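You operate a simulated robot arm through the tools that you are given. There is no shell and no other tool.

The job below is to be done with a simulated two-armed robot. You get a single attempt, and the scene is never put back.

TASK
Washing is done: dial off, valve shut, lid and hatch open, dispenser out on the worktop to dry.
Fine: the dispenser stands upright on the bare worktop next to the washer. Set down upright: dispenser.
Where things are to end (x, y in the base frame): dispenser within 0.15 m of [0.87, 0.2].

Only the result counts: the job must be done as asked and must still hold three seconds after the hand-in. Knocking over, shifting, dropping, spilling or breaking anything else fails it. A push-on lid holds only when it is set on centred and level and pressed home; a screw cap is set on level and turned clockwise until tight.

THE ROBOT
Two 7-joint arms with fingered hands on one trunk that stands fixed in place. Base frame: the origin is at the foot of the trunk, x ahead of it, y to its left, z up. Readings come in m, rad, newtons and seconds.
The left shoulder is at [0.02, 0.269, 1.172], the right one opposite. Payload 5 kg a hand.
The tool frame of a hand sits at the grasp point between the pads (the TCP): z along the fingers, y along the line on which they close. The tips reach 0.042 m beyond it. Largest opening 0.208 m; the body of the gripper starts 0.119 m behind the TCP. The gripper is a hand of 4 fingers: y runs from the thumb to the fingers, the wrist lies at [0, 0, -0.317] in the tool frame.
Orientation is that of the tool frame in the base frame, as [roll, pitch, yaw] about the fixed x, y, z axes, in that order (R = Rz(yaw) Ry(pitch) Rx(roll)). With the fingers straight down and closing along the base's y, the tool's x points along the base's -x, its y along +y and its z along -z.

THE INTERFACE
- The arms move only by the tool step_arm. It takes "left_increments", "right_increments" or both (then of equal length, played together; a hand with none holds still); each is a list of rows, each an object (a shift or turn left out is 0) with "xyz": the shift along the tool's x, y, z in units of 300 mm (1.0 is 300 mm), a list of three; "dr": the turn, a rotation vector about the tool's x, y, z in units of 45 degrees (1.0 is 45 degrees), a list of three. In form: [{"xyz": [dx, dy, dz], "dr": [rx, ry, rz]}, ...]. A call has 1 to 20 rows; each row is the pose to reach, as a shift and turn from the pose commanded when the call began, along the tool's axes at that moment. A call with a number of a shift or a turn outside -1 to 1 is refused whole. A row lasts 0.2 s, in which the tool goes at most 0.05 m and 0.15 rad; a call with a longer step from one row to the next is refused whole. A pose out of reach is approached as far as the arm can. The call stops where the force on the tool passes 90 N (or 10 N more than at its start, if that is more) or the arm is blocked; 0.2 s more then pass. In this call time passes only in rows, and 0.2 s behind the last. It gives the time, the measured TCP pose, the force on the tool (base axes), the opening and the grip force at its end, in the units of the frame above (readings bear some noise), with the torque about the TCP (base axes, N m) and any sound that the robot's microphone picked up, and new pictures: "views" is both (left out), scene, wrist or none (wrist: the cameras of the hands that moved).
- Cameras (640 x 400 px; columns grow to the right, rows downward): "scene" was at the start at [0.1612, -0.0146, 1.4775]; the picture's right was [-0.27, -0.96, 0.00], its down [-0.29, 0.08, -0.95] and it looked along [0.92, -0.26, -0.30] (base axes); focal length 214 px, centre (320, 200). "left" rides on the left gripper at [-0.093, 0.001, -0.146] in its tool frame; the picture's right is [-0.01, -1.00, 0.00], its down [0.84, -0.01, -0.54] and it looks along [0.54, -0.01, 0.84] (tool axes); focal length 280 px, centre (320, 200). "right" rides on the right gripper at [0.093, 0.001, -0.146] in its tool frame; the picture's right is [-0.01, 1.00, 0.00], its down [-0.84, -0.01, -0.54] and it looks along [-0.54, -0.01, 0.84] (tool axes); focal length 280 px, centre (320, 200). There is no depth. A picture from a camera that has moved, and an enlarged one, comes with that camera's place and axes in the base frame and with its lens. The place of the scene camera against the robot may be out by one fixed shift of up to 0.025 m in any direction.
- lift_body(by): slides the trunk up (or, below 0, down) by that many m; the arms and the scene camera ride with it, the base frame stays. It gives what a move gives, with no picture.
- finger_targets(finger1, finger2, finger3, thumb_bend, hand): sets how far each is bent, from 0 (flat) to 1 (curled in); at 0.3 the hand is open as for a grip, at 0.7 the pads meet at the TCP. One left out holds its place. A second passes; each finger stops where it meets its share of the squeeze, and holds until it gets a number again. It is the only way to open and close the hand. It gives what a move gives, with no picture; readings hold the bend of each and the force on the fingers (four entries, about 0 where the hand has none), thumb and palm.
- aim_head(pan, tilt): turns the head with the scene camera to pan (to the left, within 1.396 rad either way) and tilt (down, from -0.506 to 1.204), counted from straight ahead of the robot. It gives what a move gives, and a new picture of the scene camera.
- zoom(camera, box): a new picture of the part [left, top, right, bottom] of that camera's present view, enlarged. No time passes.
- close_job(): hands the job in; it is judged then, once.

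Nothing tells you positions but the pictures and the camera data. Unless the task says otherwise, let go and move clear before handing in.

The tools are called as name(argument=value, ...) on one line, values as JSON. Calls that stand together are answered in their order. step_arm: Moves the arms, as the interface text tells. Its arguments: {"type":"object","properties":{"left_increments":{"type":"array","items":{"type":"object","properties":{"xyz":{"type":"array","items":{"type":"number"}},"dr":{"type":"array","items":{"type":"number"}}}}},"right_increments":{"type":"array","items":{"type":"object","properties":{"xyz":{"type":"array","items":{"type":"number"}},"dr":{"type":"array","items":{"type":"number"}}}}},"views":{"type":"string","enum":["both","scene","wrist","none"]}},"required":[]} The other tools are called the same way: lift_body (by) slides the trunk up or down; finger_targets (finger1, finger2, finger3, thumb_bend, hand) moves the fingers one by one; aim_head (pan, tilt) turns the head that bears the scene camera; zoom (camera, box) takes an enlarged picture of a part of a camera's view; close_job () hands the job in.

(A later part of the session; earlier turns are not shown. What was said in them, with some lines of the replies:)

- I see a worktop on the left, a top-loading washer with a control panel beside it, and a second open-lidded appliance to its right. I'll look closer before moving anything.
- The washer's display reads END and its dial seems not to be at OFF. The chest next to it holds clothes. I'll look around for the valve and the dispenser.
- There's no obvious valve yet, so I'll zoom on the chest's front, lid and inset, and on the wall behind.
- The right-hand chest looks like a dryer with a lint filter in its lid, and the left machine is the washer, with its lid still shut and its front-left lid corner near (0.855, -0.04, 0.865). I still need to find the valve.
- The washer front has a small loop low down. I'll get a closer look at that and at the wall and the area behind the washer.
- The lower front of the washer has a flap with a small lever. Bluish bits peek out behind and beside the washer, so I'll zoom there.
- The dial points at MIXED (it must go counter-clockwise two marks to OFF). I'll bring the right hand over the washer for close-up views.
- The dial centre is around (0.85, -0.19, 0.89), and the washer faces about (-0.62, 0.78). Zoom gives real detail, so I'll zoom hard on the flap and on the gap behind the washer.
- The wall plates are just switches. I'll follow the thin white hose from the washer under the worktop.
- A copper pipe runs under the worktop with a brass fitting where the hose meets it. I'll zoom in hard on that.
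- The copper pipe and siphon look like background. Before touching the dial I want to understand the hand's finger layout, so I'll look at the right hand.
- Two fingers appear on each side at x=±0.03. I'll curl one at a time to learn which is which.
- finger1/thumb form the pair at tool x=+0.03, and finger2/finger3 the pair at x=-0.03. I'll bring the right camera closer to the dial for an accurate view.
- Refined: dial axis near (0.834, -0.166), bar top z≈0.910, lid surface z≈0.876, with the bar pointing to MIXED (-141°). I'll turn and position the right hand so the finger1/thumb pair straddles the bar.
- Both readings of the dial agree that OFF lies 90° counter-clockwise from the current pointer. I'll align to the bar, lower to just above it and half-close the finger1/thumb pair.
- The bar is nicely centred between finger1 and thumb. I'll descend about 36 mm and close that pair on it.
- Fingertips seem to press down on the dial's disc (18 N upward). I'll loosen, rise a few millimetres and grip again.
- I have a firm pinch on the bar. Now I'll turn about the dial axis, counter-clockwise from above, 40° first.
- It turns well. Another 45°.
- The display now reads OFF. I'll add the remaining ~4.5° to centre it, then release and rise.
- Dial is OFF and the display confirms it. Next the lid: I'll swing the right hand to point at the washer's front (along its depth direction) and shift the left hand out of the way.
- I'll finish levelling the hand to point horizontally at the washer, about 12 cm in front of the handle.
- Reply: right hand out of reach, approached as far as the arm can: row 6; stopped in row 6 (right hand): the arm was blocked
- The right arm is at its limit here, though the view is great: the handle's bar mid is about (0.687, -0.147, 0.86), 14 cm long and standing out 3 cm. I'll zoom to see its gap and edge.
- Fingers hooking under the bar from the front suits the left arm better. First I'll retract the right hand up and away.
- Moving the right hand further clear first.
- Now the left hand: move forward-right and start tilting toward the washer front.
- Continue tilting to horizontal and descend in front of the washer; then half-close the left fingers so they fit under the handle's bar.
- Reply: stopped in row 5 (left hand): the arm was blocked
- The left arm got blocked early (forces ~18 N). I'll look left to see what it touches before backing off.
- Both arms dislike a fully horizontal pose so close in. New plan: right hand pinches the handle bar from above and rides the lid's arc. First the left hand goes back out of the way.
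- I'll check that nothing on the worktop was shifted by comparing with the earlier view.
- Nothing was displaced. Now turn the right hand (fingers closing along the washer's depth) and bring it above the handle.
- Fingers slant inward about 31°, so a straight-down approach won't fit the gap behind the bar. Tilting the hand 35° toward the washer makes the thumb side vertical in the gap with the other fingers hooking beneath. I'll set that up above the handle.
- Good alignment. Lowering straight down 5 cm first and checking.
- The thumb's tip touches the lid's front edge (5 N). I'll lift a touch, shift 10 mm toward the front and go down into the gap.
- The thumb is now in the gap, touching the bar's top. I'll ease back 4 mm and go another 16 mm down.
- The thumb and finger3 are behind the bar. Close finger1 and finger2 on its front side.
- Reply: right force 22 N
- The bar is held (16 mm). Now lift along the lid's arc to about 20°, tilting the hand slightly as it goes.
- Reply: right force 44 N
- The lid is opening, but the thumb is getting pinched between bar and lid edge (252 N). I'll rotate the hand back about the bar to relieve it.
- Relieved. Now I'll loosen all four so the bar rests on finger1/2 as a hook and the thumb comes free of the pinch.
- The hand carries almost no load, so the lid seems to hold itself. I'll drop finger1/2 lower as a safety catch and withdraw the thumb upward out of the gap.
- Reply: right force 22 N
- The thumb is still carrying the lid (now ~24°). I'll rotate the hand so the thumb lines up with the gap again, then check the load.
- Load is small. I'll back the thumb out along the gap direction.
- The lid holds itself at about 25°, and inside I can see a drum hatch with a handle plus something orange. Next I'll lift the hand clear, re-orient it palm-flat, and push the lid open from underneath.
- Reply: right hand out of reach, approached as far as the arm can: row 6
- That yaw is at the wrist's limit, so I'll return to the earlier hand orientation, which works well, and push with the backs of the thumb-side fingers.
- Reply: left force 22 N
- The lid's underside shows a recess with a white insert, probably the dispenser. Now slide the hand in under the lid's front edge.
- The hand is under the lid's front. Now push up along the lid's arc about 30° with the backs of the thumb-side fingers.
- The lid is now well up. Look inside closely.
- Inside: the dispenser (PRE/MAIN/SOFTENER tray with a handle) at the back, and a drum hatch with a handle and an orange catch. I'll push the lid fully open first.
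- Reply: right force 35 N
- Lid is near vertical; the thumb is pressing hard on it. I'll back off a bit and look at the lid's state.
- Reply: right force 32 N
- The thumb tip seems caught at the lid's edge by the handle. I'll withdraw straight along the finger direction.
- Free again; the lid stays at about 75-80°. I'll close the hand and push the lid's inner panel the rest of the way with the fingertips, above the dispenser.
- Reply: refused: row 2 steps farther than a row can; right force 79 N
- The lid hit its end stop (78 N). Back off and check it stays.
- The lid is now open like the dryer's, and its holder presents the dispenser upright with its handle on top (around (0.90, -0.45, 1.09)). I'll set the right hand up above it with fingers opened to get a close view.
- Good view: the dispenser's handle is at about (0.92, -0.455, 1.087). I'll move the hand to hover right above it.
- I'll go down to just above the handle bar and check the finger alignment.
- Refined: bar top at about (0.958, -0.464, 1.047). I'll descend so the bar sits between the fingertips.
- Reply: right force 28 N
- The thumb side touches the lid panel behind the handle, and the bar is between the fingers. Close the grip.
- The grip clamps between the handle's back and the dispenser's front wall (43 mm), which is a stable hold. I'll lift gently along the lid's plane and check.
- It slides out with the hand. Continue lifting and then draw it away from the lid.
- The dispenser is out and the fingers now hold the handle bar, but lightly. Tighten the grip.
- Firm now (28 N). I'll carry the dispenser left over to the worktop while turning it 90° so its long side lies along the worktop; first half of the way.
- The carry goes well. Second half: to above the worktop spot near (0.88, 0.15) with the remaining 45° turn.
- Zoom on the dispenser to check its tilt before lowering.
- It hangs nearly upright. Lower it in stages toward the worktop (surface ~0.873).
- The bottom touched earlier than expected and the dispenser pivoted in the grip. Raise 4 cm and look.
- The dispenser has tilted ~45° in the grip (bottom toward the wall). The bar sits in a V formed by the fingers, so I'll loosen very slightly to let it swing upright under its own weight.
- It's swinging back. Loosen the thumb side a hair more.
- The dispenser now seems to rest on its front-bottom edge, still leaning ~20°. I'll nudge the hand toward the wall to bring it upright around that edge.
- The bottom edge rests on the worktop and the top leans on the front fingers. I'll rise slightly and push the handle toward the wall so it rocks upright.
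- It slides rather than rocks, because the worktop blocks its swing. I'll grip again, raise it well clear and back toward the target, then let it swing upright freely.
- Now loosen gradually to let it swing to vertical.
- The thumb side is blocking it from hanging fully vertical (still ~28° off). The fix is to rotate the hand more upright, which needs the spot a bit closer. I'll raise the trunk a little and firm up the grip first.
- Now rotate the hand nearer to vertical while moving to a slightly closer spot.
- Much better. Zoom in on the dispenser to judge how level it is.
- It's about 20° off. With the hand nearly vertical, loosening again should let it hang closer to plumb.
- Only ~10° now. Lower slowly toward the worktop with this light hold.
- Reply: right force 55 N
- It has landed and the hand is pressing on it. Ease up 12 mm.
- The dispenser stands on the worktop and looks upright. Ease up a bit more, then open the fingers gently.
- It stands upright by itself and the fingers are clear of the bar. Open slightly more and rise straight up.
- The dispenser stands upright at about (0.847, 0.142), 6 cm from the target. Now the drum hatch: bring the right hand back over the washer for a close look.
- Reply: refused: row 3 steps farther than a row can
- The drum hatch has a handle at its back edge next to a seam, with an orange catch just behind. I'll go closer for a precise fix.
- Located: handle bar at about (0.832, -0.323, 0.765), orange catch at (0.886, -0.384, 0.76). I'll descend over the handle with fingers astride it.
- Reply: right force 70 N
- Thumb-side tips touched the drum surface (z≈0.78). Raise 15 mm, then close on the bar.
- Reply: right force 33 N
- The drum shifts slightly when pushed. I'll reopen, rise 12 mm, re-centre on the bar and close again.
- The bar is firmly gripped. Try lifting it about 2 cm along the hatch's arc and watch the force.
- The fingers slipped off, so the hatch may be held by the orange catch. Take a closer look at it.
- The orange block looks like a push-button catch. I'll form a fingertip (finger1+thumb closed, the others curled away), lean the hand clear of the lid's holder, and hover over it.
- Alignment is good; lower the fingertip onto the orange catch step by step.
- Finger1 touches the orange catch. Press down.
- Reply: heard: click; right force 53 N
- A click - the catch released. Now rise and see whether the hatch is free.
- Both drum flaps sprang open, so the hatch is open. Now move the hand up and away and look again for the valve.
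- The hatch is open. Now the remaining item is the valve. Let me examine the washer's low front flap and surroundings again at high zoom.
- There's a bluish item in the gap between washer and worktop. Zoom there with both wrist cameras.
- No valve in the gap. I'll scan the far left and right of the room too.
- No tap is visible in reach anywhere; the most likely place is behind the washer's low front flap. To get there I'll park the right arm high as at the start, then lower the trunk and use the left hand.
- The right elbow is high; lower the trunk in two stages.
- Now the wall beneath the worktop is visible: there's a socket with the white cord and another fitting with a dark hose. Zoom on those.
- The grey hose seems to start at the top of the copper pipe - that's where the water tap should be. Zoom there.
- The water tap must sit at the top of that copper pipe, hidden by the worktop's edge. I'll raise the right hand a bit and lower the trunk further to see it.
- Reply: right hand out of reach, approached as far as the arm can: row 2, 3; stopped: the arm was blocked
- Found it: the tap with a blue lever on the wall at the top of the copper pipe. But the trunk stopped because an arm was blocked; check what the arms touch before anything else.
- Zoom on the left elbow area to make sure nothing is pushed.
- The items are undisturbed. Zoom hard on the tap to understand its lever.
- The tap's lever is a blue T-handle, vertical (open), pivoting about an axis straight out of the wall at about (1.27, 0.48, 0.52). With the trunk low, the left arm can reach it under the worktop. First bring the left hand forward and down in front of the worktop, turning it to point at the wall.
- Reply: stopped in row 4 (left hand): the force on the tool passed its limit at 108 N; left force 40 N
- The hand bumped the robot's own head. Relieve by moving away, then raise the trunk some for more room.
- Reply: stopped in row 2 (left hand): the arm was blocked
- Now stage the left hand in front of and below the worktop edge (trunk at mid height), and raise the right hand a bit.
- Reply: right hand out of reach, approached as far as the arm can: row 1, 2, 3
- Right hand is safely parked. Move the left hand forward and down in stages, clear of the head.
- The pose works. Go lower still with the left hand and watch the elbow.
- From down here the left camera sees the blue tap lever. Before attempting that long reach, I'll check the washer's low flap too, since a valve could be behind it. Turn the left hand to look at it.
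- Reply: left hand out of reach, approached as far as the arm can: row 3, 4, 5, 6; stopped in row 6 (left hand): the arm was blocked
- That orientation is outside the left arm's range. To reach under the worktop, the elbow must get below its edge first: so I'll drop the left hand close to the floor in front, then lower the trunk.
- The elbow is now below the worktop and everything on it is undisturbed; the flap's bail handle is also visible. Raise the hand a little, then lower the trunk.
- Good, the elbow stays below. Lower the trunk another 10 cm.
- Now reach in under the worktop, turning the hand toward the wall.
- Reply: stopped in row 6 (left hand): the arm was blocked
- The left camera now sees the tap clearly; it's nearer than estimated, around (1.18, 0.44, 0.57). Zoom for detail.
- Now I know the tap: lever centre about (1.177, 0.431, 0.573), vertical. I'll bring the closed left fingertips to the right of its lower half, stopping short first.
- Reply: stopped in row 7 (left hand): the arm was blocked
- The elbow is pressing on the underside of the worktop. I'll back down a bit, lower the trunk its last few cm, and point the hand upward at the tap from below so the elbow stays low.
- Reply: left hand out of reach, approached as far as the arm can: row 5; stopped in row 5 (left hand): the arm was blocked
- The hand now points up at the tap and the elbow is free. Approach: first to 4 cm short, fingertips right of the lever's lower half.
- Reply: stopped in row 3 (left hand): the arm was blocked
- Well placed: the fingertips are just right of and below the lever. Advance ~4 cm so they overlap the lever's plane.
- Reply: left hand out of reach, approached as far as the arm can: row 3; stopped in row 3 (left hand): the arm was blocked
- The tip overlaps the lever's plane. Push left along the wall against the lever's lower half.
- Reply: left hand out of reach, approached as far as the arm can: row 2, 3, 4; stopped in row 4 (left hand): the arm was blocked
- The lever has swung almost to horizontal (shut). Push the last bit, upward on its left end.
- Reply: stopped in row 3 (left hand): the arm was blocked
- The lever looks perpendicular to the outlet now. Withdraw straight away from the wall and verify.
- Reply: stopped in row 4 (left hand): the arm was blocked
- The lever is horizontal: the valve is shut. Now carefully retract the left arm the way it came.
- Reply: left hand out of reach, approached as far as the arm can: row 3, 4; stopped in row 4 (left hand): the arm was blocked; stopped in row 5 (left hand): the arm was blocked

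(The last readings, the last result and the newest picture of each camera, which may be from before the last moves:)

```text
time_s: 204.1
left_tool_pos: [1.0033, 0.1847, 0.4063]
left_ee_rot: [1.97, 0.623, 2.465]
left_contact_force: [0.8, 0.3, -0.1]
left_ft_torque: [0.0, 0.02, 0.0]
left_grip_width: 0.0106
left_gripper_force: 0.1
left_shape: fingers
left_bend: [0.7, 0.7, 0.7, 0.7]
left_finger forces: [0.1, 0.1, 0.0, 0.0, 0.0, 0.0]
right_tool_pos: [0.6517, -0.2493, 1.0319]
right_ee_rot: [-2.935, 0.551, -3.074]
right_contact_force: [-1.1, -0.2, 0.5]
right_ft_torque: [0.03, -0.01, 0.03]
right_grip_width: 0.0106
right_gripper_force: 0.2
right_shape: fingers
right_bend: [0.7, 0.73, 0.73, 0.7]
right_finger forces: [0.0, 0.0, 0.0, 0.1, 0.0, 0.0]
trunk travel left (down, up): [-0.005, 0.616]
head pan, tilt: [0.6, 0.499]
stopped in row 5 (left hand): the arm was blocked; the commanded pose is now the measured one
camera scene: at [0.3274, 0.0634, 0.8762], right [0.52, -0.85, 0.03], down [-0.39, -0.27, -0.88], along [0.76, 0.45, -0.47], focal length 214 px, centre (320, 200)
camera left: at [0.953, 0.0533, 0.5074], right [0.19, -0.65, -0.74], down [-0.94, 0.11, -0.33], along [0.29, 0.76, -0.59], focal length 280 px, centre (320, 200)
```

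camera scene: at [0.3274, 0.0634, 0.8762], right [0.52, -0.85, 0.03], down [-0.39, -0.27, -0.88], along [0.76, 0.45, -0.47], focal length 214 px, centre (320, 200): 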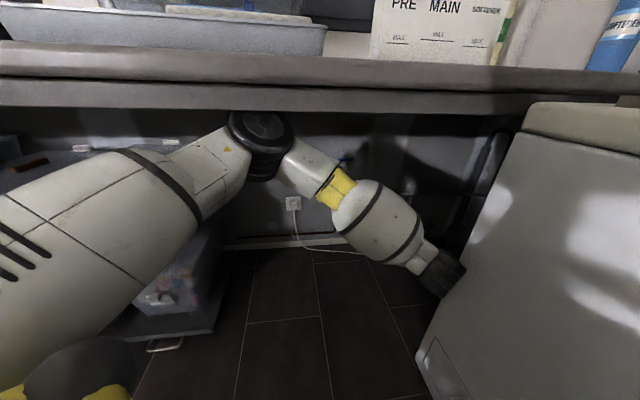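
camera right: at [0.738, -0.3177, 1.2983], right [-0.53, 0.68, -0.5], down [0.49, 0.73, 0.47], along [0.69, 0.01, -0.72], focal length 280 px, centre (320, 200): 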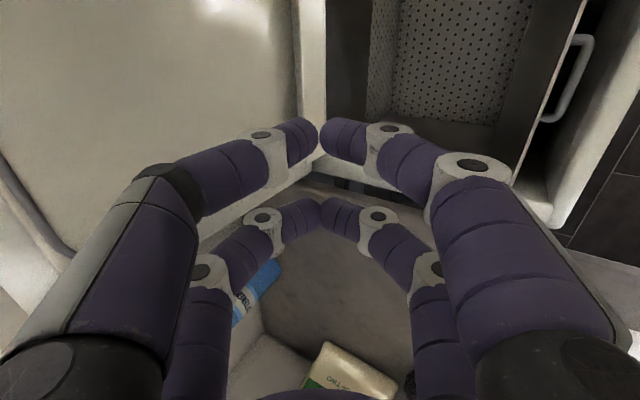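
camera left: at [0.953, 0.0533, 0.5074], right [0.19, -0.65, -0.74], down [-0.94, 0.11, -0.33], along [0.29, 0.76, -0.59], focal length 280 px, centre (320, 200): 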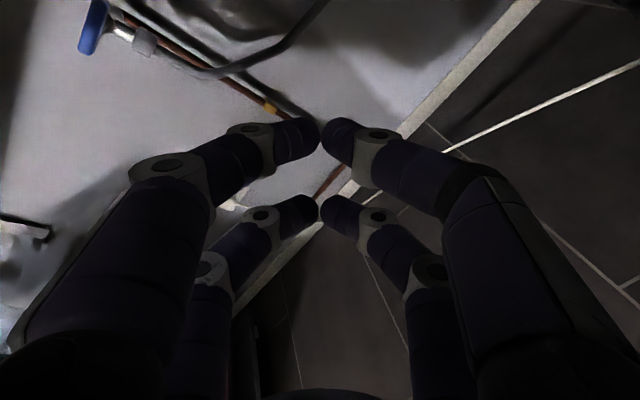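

Lever confirmed horizontal. Continue backing out: hand down first to lower the elbow.

step_arm(left_increments=[{"xyz": [0.096, -0.115, 0.008]}, {"xyz": [0.192, -0.23, 0.016]}, {"xyz": [0.288, -0.345, 0.023]}], views="none")

step_arm(left_increments=[{"dr": [0.12, -0.057, 0], "xyz": [0.02, -0.06, -0.11]}, {"dr": [0.247, -0.113, 0], "xyz": [0.04, -0.12, -0.22]}, {"dr": [0.37, -0.17, 0], "xyz": [0.06, -0.18, -0.33]}, {"dr": [0.494, -0.227, 0], "xyz": [0.08, -0.24, -0.44]}, {"dr": [0.617, -0.283, 0], "xyz": [0.1, -0.3, -0.55]}, {"dr": [0.741, -0.34, 0], "xyz": [0.12, -0.34, -0.65]}], views="both")

```text
time_s: 205.1
left_tool_pos: [0.9721, 0.1613, 0.2797]
left_ee_rot: [1.963, 0.625, 2.458]
left_contact_force: [-0.7, -1.5, -3.1]
left_ft_torque: [0.38, -0.4, 0.13]
left_grip_width: 0.0104
left_gripper_force: 0.1
left_shape: fingers
left_bend: [0.7, 0.7, 0.7, 0.7]
left_finger forces: [0.0, 0.0, 0.0, 0.1, 0.0, 0.0]
right_tool_pos: [0.6502, -0.2458, 1.0308]
right_ee_rot: [-2.926, 0.551, -3.064]
right_contact_force: [1.7, -0.8, -1.5]
right_ft_torque: [-0.01, 0.03, -0.04]
right_grip_width: 0.0108
right_gripper_force: 0.0
right_shape: fingers
right_bend: [0.7, 0.73, 0.73, 0.7]
right_finger forces: [0.1, 0.0, 0.0, 0.0, 0.0, 0.0]
trunk travel left (down, up): [-0.005, 0.616]
head pan, tilt: [0.6, 0.499]
stopped in row 3 (left hand): the arm was blocked; the commanded pose is now the measured one
```

```text
time_s: 206.7
left_tool_pos: [0.8194, 0.0021, 0.2426]
left_ee_rot: [2.361, 0.771, 2.169]
left_contact_force: [0.0, -1.0, -0.5]
left_ft_torque: [-0.03, -0.16, 0.03]
left_grip_width: 0.0106
left_gripper_force: 0.0
left_shape: fingers
left_bend: [0.7, 0.7, 0.7, 0.7]
left_finger forces: [0.1, 0.0, 0.0, 0.0, 0.0, 0.0]
right_tool_pos: [0.6507, -0.2444, 1.0284]
right_ee_rot: [-2.923, 0.549, -3.06]
right_contact_force: [0.1, -0.2, -0.7]
right_ft_torque: [-0.03, 0.06, 0.0]
right_grip_width: 0.0104
right_gripper_force: 0.0
right_shape: fingers
right_bend: [0.7, 0.73, 0.73, 0.7]
right_finger forces: [0.0, 0.1, 0.0, 0.0, 0.0, 0.0]
trunk travel left (down, up): [-0.005, 0.616]
head pan, tilt: [0.6, 0.499]
stopped in row 6 (left hand): the arm was blocked; the commanded pose is now the measured one
camera scene: at [0.3275, 0.0586, 0.876], right [0.52, -0.85, 0.03], down [-0.39, -0.27, -0.88], along [0.76, 0.45, -0.47], focal length 214 px, centre (320, 200)
camera left: at [0.7328, -0.0508, 0.3829], right [-0.31, -0.81, -0.49], down [-0.81, 0.5, -0.32], along [0.5, 0.3, -0.81], focal length 280 px, centre (320, 200)
```

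scene: 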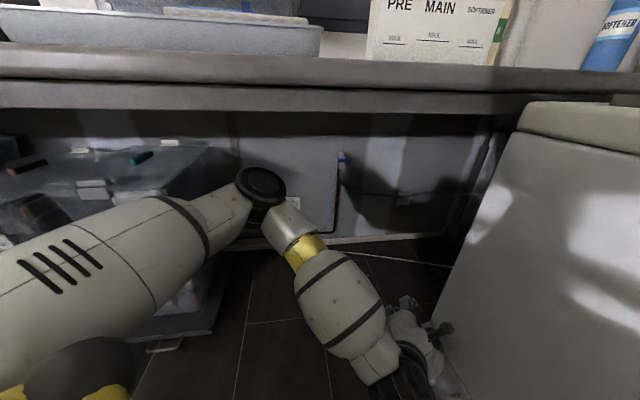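
left: 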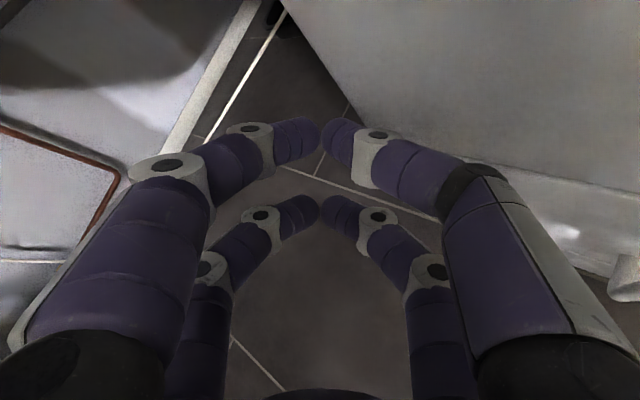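

Retreat further with the hand kept low, then alternate small trunk raises.

step_arm(left_increments=[{"xyz": [0.1, -0.06, -0.08]}, {"xyz": [0.2, -0.13, -0.16]}, {"xyz": [0.3, -0.19, -0.24]}, {"xyz": [0.4, -0.25, -0.3]}], views="scene")

lift_body(by=0.07)

```text
time_s: 207.9
left_tool_pos: [0.6714, 0.0143, 0.1681]
left_ee_rot: [2.359, 0.771, 2.168]
left_contact_force: [-0.1, 0.1, -0.8]
left_ft_torque: [0.02, -0.05, 0.02]
left_grip_width: 0.0106
left_gripper_force: 0.0
left_shape: fingers
left_bend: [0.7, 0.7, 0.7, 0.7]
left_finger forces: [0.0, 0.0, 0.1, 0.0, 0.0, 0.0]
right_tool_pos: [0.6508, -0.2428, 1.0263]
right_ee_rot: [-2.919, 0.545, -3.056]
right_contact_force: [0.0, -0.3, -0.5]
right_ft_torque: [-0.01, 0.05, -0.03]
right_grip_width: 0.0106
right_gripper_force: 0.0
right_shape: fingers
right_bend: [0.7, 0.73, 0.73, 0.7]
right_finger forces: [0.0, 0.1, 0.1, 0.0, 0.0, 0.0]
trunk travel left (down, up): [-0.005, 0.616]
head pan, tilt: [0.6, 0.499]
stopped in row 4 (left hand): the arm was blocked; the commanded pose is now the measured one
camera scene: at [0.3281, 0.0571, 0.8756], right [0.52, -0.85, 0.03], down [-0.39, -0.26, -0.88], along [0.76, 0.45, -0.47], focal length 214 px, centre (320, 200)
```

scene: 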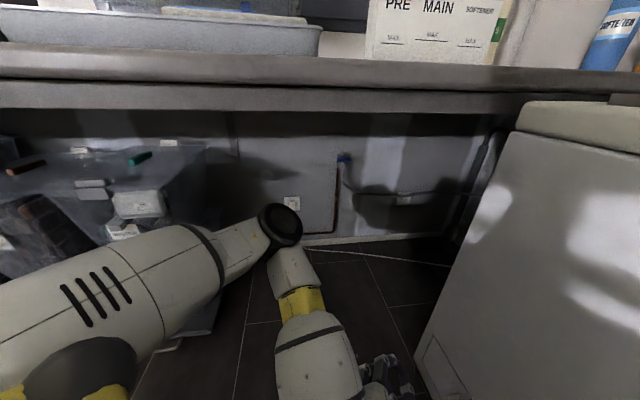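

```text
time_s: 209.0
left_tool_pos: [0.6659, 0.0503, 0.2057]
left_ee_rot: [2.387, 0.735, 2.241]
left_contact_force: [-0.8, -0.8, -0.3]
left_ft_torque: [0.04, -0.04, -0.01]
left_grip_width: 0.0105
left_gripper_force: 0.1
left_shape: fingers
left_bend: [0.7, 0.7, 0.7, 0.7]
left_finger forces: [0.0, 0.0, 0.0, 0.1, 0.1, 0.1]
right_tool_pos: [0.6929, -0.2262, 1.0599]
right_ee_rot: [-2.953, 0.512, -3.02]
right_contact_force: [0.9, -0.2, -1.5]
right_ft_torque: [0.04, 0.07, 0.03]
right_grip_width: 0.0104
right_gripper_force: 0.0
right_shape: fingers
right_bend: [0.7, 0.73, 0.73, 0.7]
right_finger forces: [0.0, 0.1, 0.0, 0.1, 0.1, 0.0]
trunk travel left (down, up): [-0.075, 0.546]
head pan, tilt: [0.6, 0.499]
```

lift_body(by=0.1)

aim_head(pan=0.6, tilt=0.55)

```text
time_s: 210.3
left_tool_pos: [0.6674, 0.0488, 0.306]
left_ee_rot: [2.386, 0.736, 2.239]
left_contact_force: [0.4, 0.2, -1.1]
left_ft_torque: [0.02, -0.05, -0.01]
left_grip_width: 0.0108
left_gripper_force: 0.1
left_shape: fingers
left_bend: [0.7, 0.7, 0.7, 0.7]
left_finger forces: [0.0, 0.0, 0.1, 0.0, 0.0, 0.0]
right_tool_pos: [0.6919, -0.2268, 1.1616]
right_ee_rot: [-2.952, 0.513, -3.023]
right_contact_force: [1.6, -0.1, -0.7]
right_ft_torque: [-0.05, 0.04, 0.01]
right_grip_width: 0.0105
right_gripper_force: 0.1
right_shape: fingers
right_bend: [0.7, 0.73, 0.73, 0.7]
right_finger forces: [0.0, 0.0, 0.0, 0.1, 0.0, 0.1]
trunk travel left (down, up): [-0.175, 0.446]
head pan, tilt: [0.6, 0.499]
```

```text
time_s: 210.9
left_tool_pos: [0.6665, 0.0487, 0.309]
left_ee_rot: [2.384, 0.736, 2.237]
left_contact_force: [-0.5, 0.9, -0.1]
left_ft_torque: [-0.02, -0.02, 0.03]
left_grip_width: 0.0105
left_gripper_force: 0.0
left_shape: fingers
left_bend: [0.7, 0.7, 0.7, 0.7]
left_finger forces: [0.0, 0.0, 0.0, 0.0, 0.1, 0.0]
right_tool_pos: [0.6907, -0.2261, 1.165]
right_ee_rot: [-2.952, 0.515, -3.021]
right_contact_force: [-0.1, 0.9, 0.1]
right_ft_torque: [0.01, -0.03, 0.01]
right_grip_width: 0.0104
right_gripper_force: 0.1
right_shape: fingers
right_bend: [0.7, 0.73, 0.73, 0.7]
right_finger forces: [0.0, 0.0, 0.1, 0.1, 0.1, 0.0]
trunk travel left (down, up): [-0.175, 0.446]
head pan, tilt: [0.6, 0.55]
camera scene: at [0.2348, 0.0614, 1.0617], right [0.56, -0.83, 0.0], down [-0.43, -0.3, -0.85], along [0.7, 0.48, -0.52], focal length 214 px, centre (320, 200)
```

scene: 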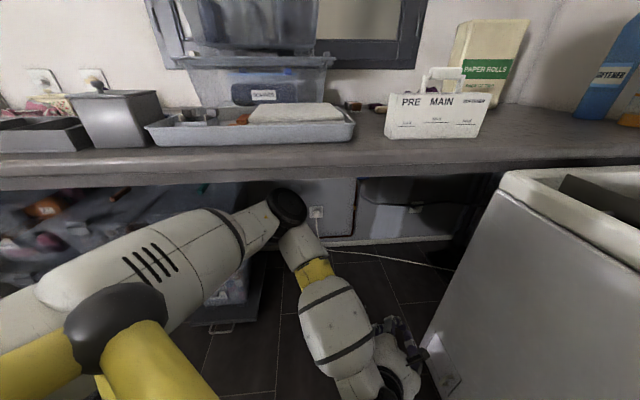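

step_arm(left_increments=[{"xyz": [0.047, -0.137, 0.006]}, {"xyz": [0.093, -0.273, 0.013]}, {"xyz": [0.14, -0.41, 0.019]}, {"xyz": [0.186, -0.546, 0.025]}], views="scene")

lift_body(by=0.12)

aim_head(pan=0.6, tilt=0.6)

```text
time_s: 211.9
left_tool_pos: [0.5997, -0.0513, 0.184]
left_ee_rot: [2.385, 0.738, 2.237]
left_contact_force: [1.2, 0.0, -0.3]
left_ft_torque: [-0.03, 0.04, -0.03]
left_grip_width: 0.0106
left_gripper_force: 0.1
left_shape: fingers
left_bend: [0.7, 0.7, 0.7, 0.7]
left_finger forces: [0.0, 0.1, 0.0, 0.0, 0.0, 0.0]
right_tool_pos: [0.6908, -0.2271, 1.165]
right_ee_rot: [-2.951, 0.515, -3.021]
right_contact_force: [0.8, -0.2, -0.4]
right_ft_torque: [-0.01, 0.02, 0.0]
right_grip_width: 0.0105
right_gripper_force: 0.0
right_shape: fingers
right_bend: [0.7, 0.73, 0.73, 0.7]
right_finger forces: [0.0, 0.0, 0.1, 0.1, 0.1, 0.0]
trunk travel left (down, up): [-0.175, 0.446]
head pan, tilt: [0.6, 0.55]
camera scene: at [0.2351, 0.0616, 1.0615], right [0.57, -0.82, 0.0], down [-0.43, -0.3, -0.85], along [0.7, 0.48, -0.52], focal length 214 px, centre (320, 200)
```

scene: 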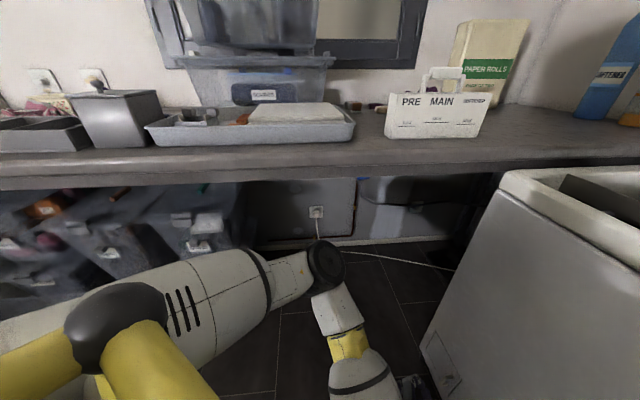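

```text
time_s: 213.4
left_tool_pos: [0.6003, -0.0504, 0.3028]
left_ee_rot: [2.386, 0.735, 2.237]
left_contact_force: [-0.2, -0.7, -1.3]
left_ft_torque: [0.01, -0.07, 0.01]
left_grip_width: 0.0105
left_gripper_force: 0.1
left_shape: fingers
left_bend: [0.7, 0.7, 0.7, 0.7]
left_finger forces: [0.0, 0.0, 0.0, 0.1, 0.0, 0.0]
right_tool_pos: [0.6912, -0.2282, 1.2838]
right_ee_rot: [-2.95, 0.513, -3.021]
right_contact_force: [1.4, -0.5, -1.0]
right_ft_torque: [-0.01, 0.06, 0.01]
right_grip_width: 0.0107
right_gripper_force: 0.0
right_shape: fingers
right_bend: [0.7, 0.73, 0.73, 0.7]
right_finger forces: [0.0, 0.0, 0.1, 0.0, 0.0, 0.0]
trunk travel left (down, up): [-0.295, 0.326]
head pan, tilt: [0.6, 0.55]
```

```text
time_s: 214.1
left_tool_pos: [0.6008, -0.0514, 0.3041]
left_ee_rot: [2.382, 0.736, 2.238]
left_contact_force: [-0.6, 0.0, 0.8]
left_ft_torque: [-0.04, -0.01, -0.01]
left_grip_width: 0.0106
left_gripper_force: 0.1
left_shape: fingers
left_bend: [0.7, 0.7, 0.7, 0.7]
left_finger forces: [0.1, 0.0, 0.0, 0.1, 0.1, 0.1]
right_tool_pos: [0.6903, -0.2267, 1.2849]
right_ee_rot: [-2.951, 0.514, -3.022]
right_contact_force: [0.4, -0.6, 0.3]
right_ft_torque: [0.01, 0.01, 0.0]
right_grip_width: 0.0105
right_gripper_force: 0.1
right_shape: fingers
right_bend: [0.7, 0.73, 0.73, 0.7]
right_finger forces: [0.1, 0.1, 0.0, 0.1, 0.0, 0.1]
trunk travel left (down, up): [-0.295, 0.326]
head pan, tilt: [0.6, 0.6]
camera scene: at [0.1808, 0.0606, 1.1889], right [0.56, -0.83, 0.0], down [-0.47, -0.32, -0.83], along [0.68, 0.47, -0.56], focal length 214 px, centre (320, 200)
```

scene: 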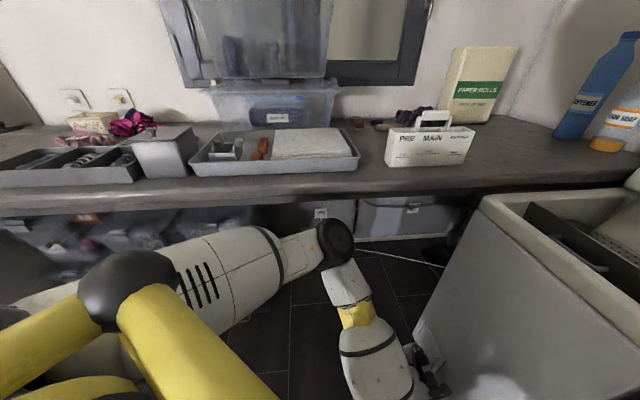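

Everything on the worktop is in place. Check that the washer's low flap wasn't disturbed, and look at the tap again.

aim_head(pan=0.0, tilt=0.8)

zoom(camera="scene", box=[310, 150, 470, 250])

zoom(camera="left", box=[0, 0, 640, 400])

```text
time_s: 215.1
left_tool_pos: [0.5999, -0.0522, 0.3037]
left_ee_rot: [2.385, 0.736, 2.237]
left_contact_force: [-0.2, -0.8, 0.4]
left_ft_torque: [0.04, 0.01, 0.07]
left_grip_width: 0.0109
left_gripper_force: 0.1
left_shape: fingers
left_bend: [0.7, 0.7, 0.7, 0.7]
left_finger forces: [0.1, 0.0, 0.0, 0.0, 0.0, 0.1]
right_tool_pos: [0.6905, -0.2273, 1.2846]
right_ee_rot: [-2.951, 0.515, -3.022]
right_contact_force: [-0.3, 0.4, -0.4]
right_ft_torque: [0.02, -0.01, 0.0]
right_grip_width: 0.0107
right_gripper_force: 0.1
right_shape: fingers
right_bend: [0.7, 0.73, 0.73, 0.7]
right_finger forces: [0.0, 0.1, 0.0, 0.1, 0.1, 0.1]
trunk travel left (down, up): [-0.295, 0.326]
head pan, tilt: [0.0, 0.799]
camera scene: at [0.1885, 0.0108, 1.1721], right [0.0, -1.0, 0.0], down [-0.72, 0.0, -0.7], along [0.7, 0.0, -0.72], focal length 214 px, centre (320, 200)
```

scene: 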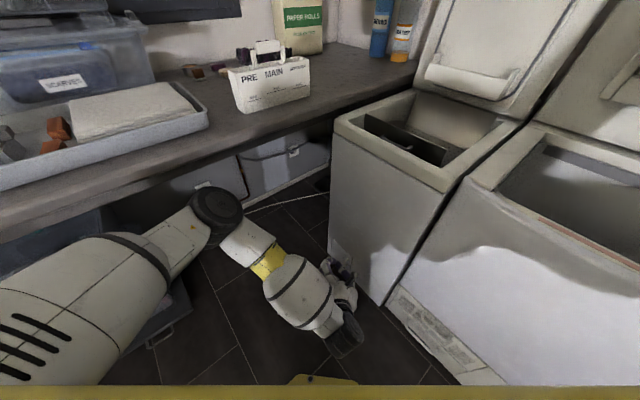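

```text
4.00 times, centred on (390, 200) of scene
camera zoom: at [0.1885, 0.0108, 1.1721], right [0.0, -1.0, 0.0], down [-0.72, 0.0, -0.7], along [0.7, 0.0, -0.72], focal length 858 px, centre (40, 200)
```

zoom: 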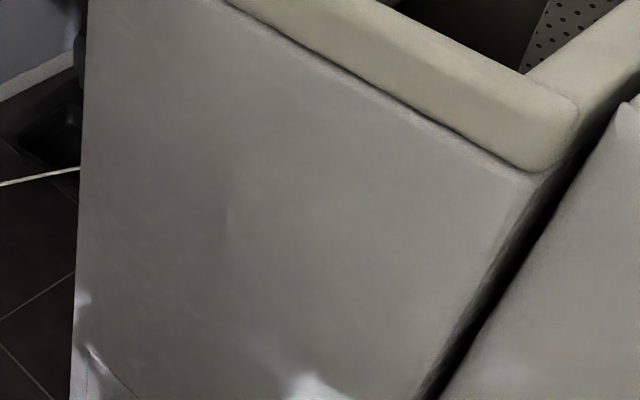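

```text
1.00 times, centred on (320, 200) of left (not enlarged: the box is as wide or as high as the picture)
camera zoom: at [0.5214, -0.1114, 0.446], right [-0.28, -0.82, -0.5], down [-0.84, 0.46, -0.28], along [0.46, 0.34, -0.82], focal length 280 px, centre (320, 200)
```

zoom: 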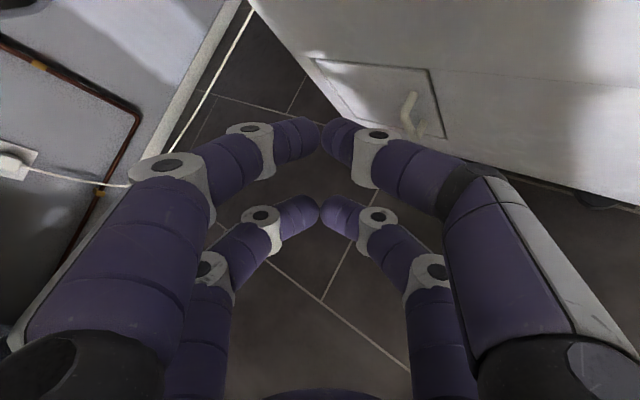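

The flap is shut as before, so nothing was disturbed. A last check of the washer interior and dispenser.

zoom(camera="scene", box=[330, 60, 522, 180])

zoom(camera="scene", box=[190, 20, 350, 120])

zoom(camera="right", box=[0, 0, 640, 400])

```text
3.33 times, centred on (426, 120) of scene
camera zoom: at [0.1885, 0.0108, 1.1721], right [0.0, -1.0, 0.0], down [-0.72, 0.0, -0.7], along [0.7, 0.0, -0.72], focal length 715 px, centre (-33, 467)
```

zoom: 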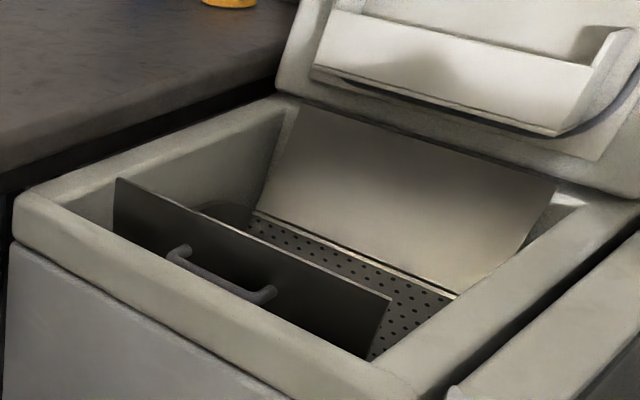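

```text
4.00 times, centred on (270, 70) of scene
camera zoom: at [0.1885, 0.0108, 1.1721], right [0.0, -1.0, 0.0], down [-0.72, 0.0, -0.7], along [0.7, 0.0, -0.72], focal length 858 px, centre (520, 720)
```

zoom: 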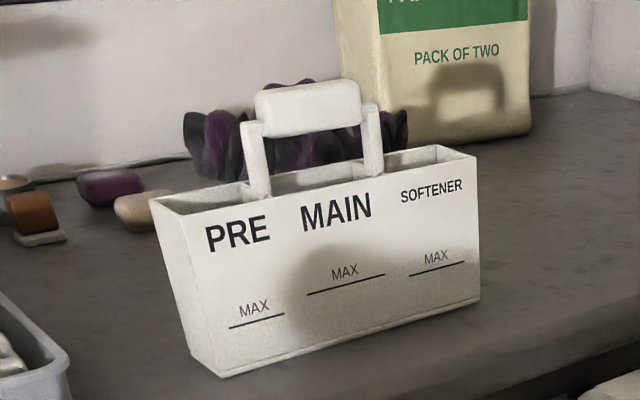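

```text
1.00 times, centred on (320, 200) of right (not enlarged: the box is as wide or as high as the picture)
camera zoom: at [0.5346, -0.2165, 1.3631], right [-0.01, 0.99, -0.16], down [0.46, 0.15, 0.88], along [0.89, -0.06, -0.45], focal length 280 px, centre (320, 200)
```

zoom: 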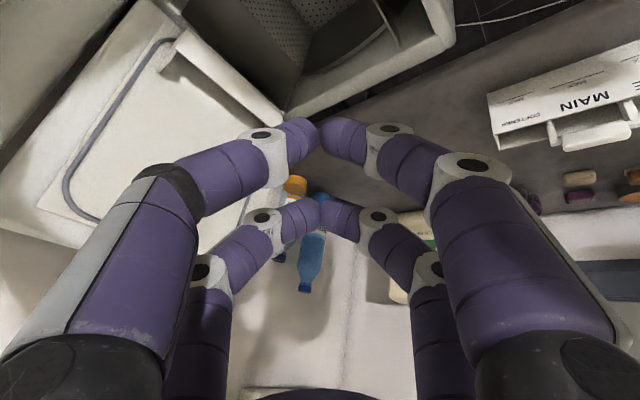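

Dial is OFF, the tap is shut, lid and drum hatch are open, and the dispenser stands upright on the worktop near the target. Both hands are free and clear, so I'm handing in.

close_job()

```text
The job is handed in.
```

The wash-up is done and the job is handed in. I don't have the verdict yet.

- **Dial:** turned to OFF, and the washer's display read OFF. The dial faces the wall now that the lid is open, so I couldn't see it again before handing in.
- **Valve:** the blue tap lever on the wall under the worktop was in the open position. I turned it a quarter turn, and it stood horizontal (shut) the last time I could see it.
- **Lid:** pushed back to its stop, and it stays open by itself.
- **Hatch:** I pressed the orange catch in the drum and both drum flaps sprang open. I took these flaps to be the hatch. The small flap low on the washer's front I left closed.
- **Dispenser:** standing upright on the bare worktop at about [0.85, 0.14], roughly 6 cm from the target. It tipped about 45° in the grip on the first try at setting it down, so I lifted it and set it down again.

In the last pictures the items on the worktop were where they started. I left the left hand low in front of the washer and the right hand above it, touching nothing.
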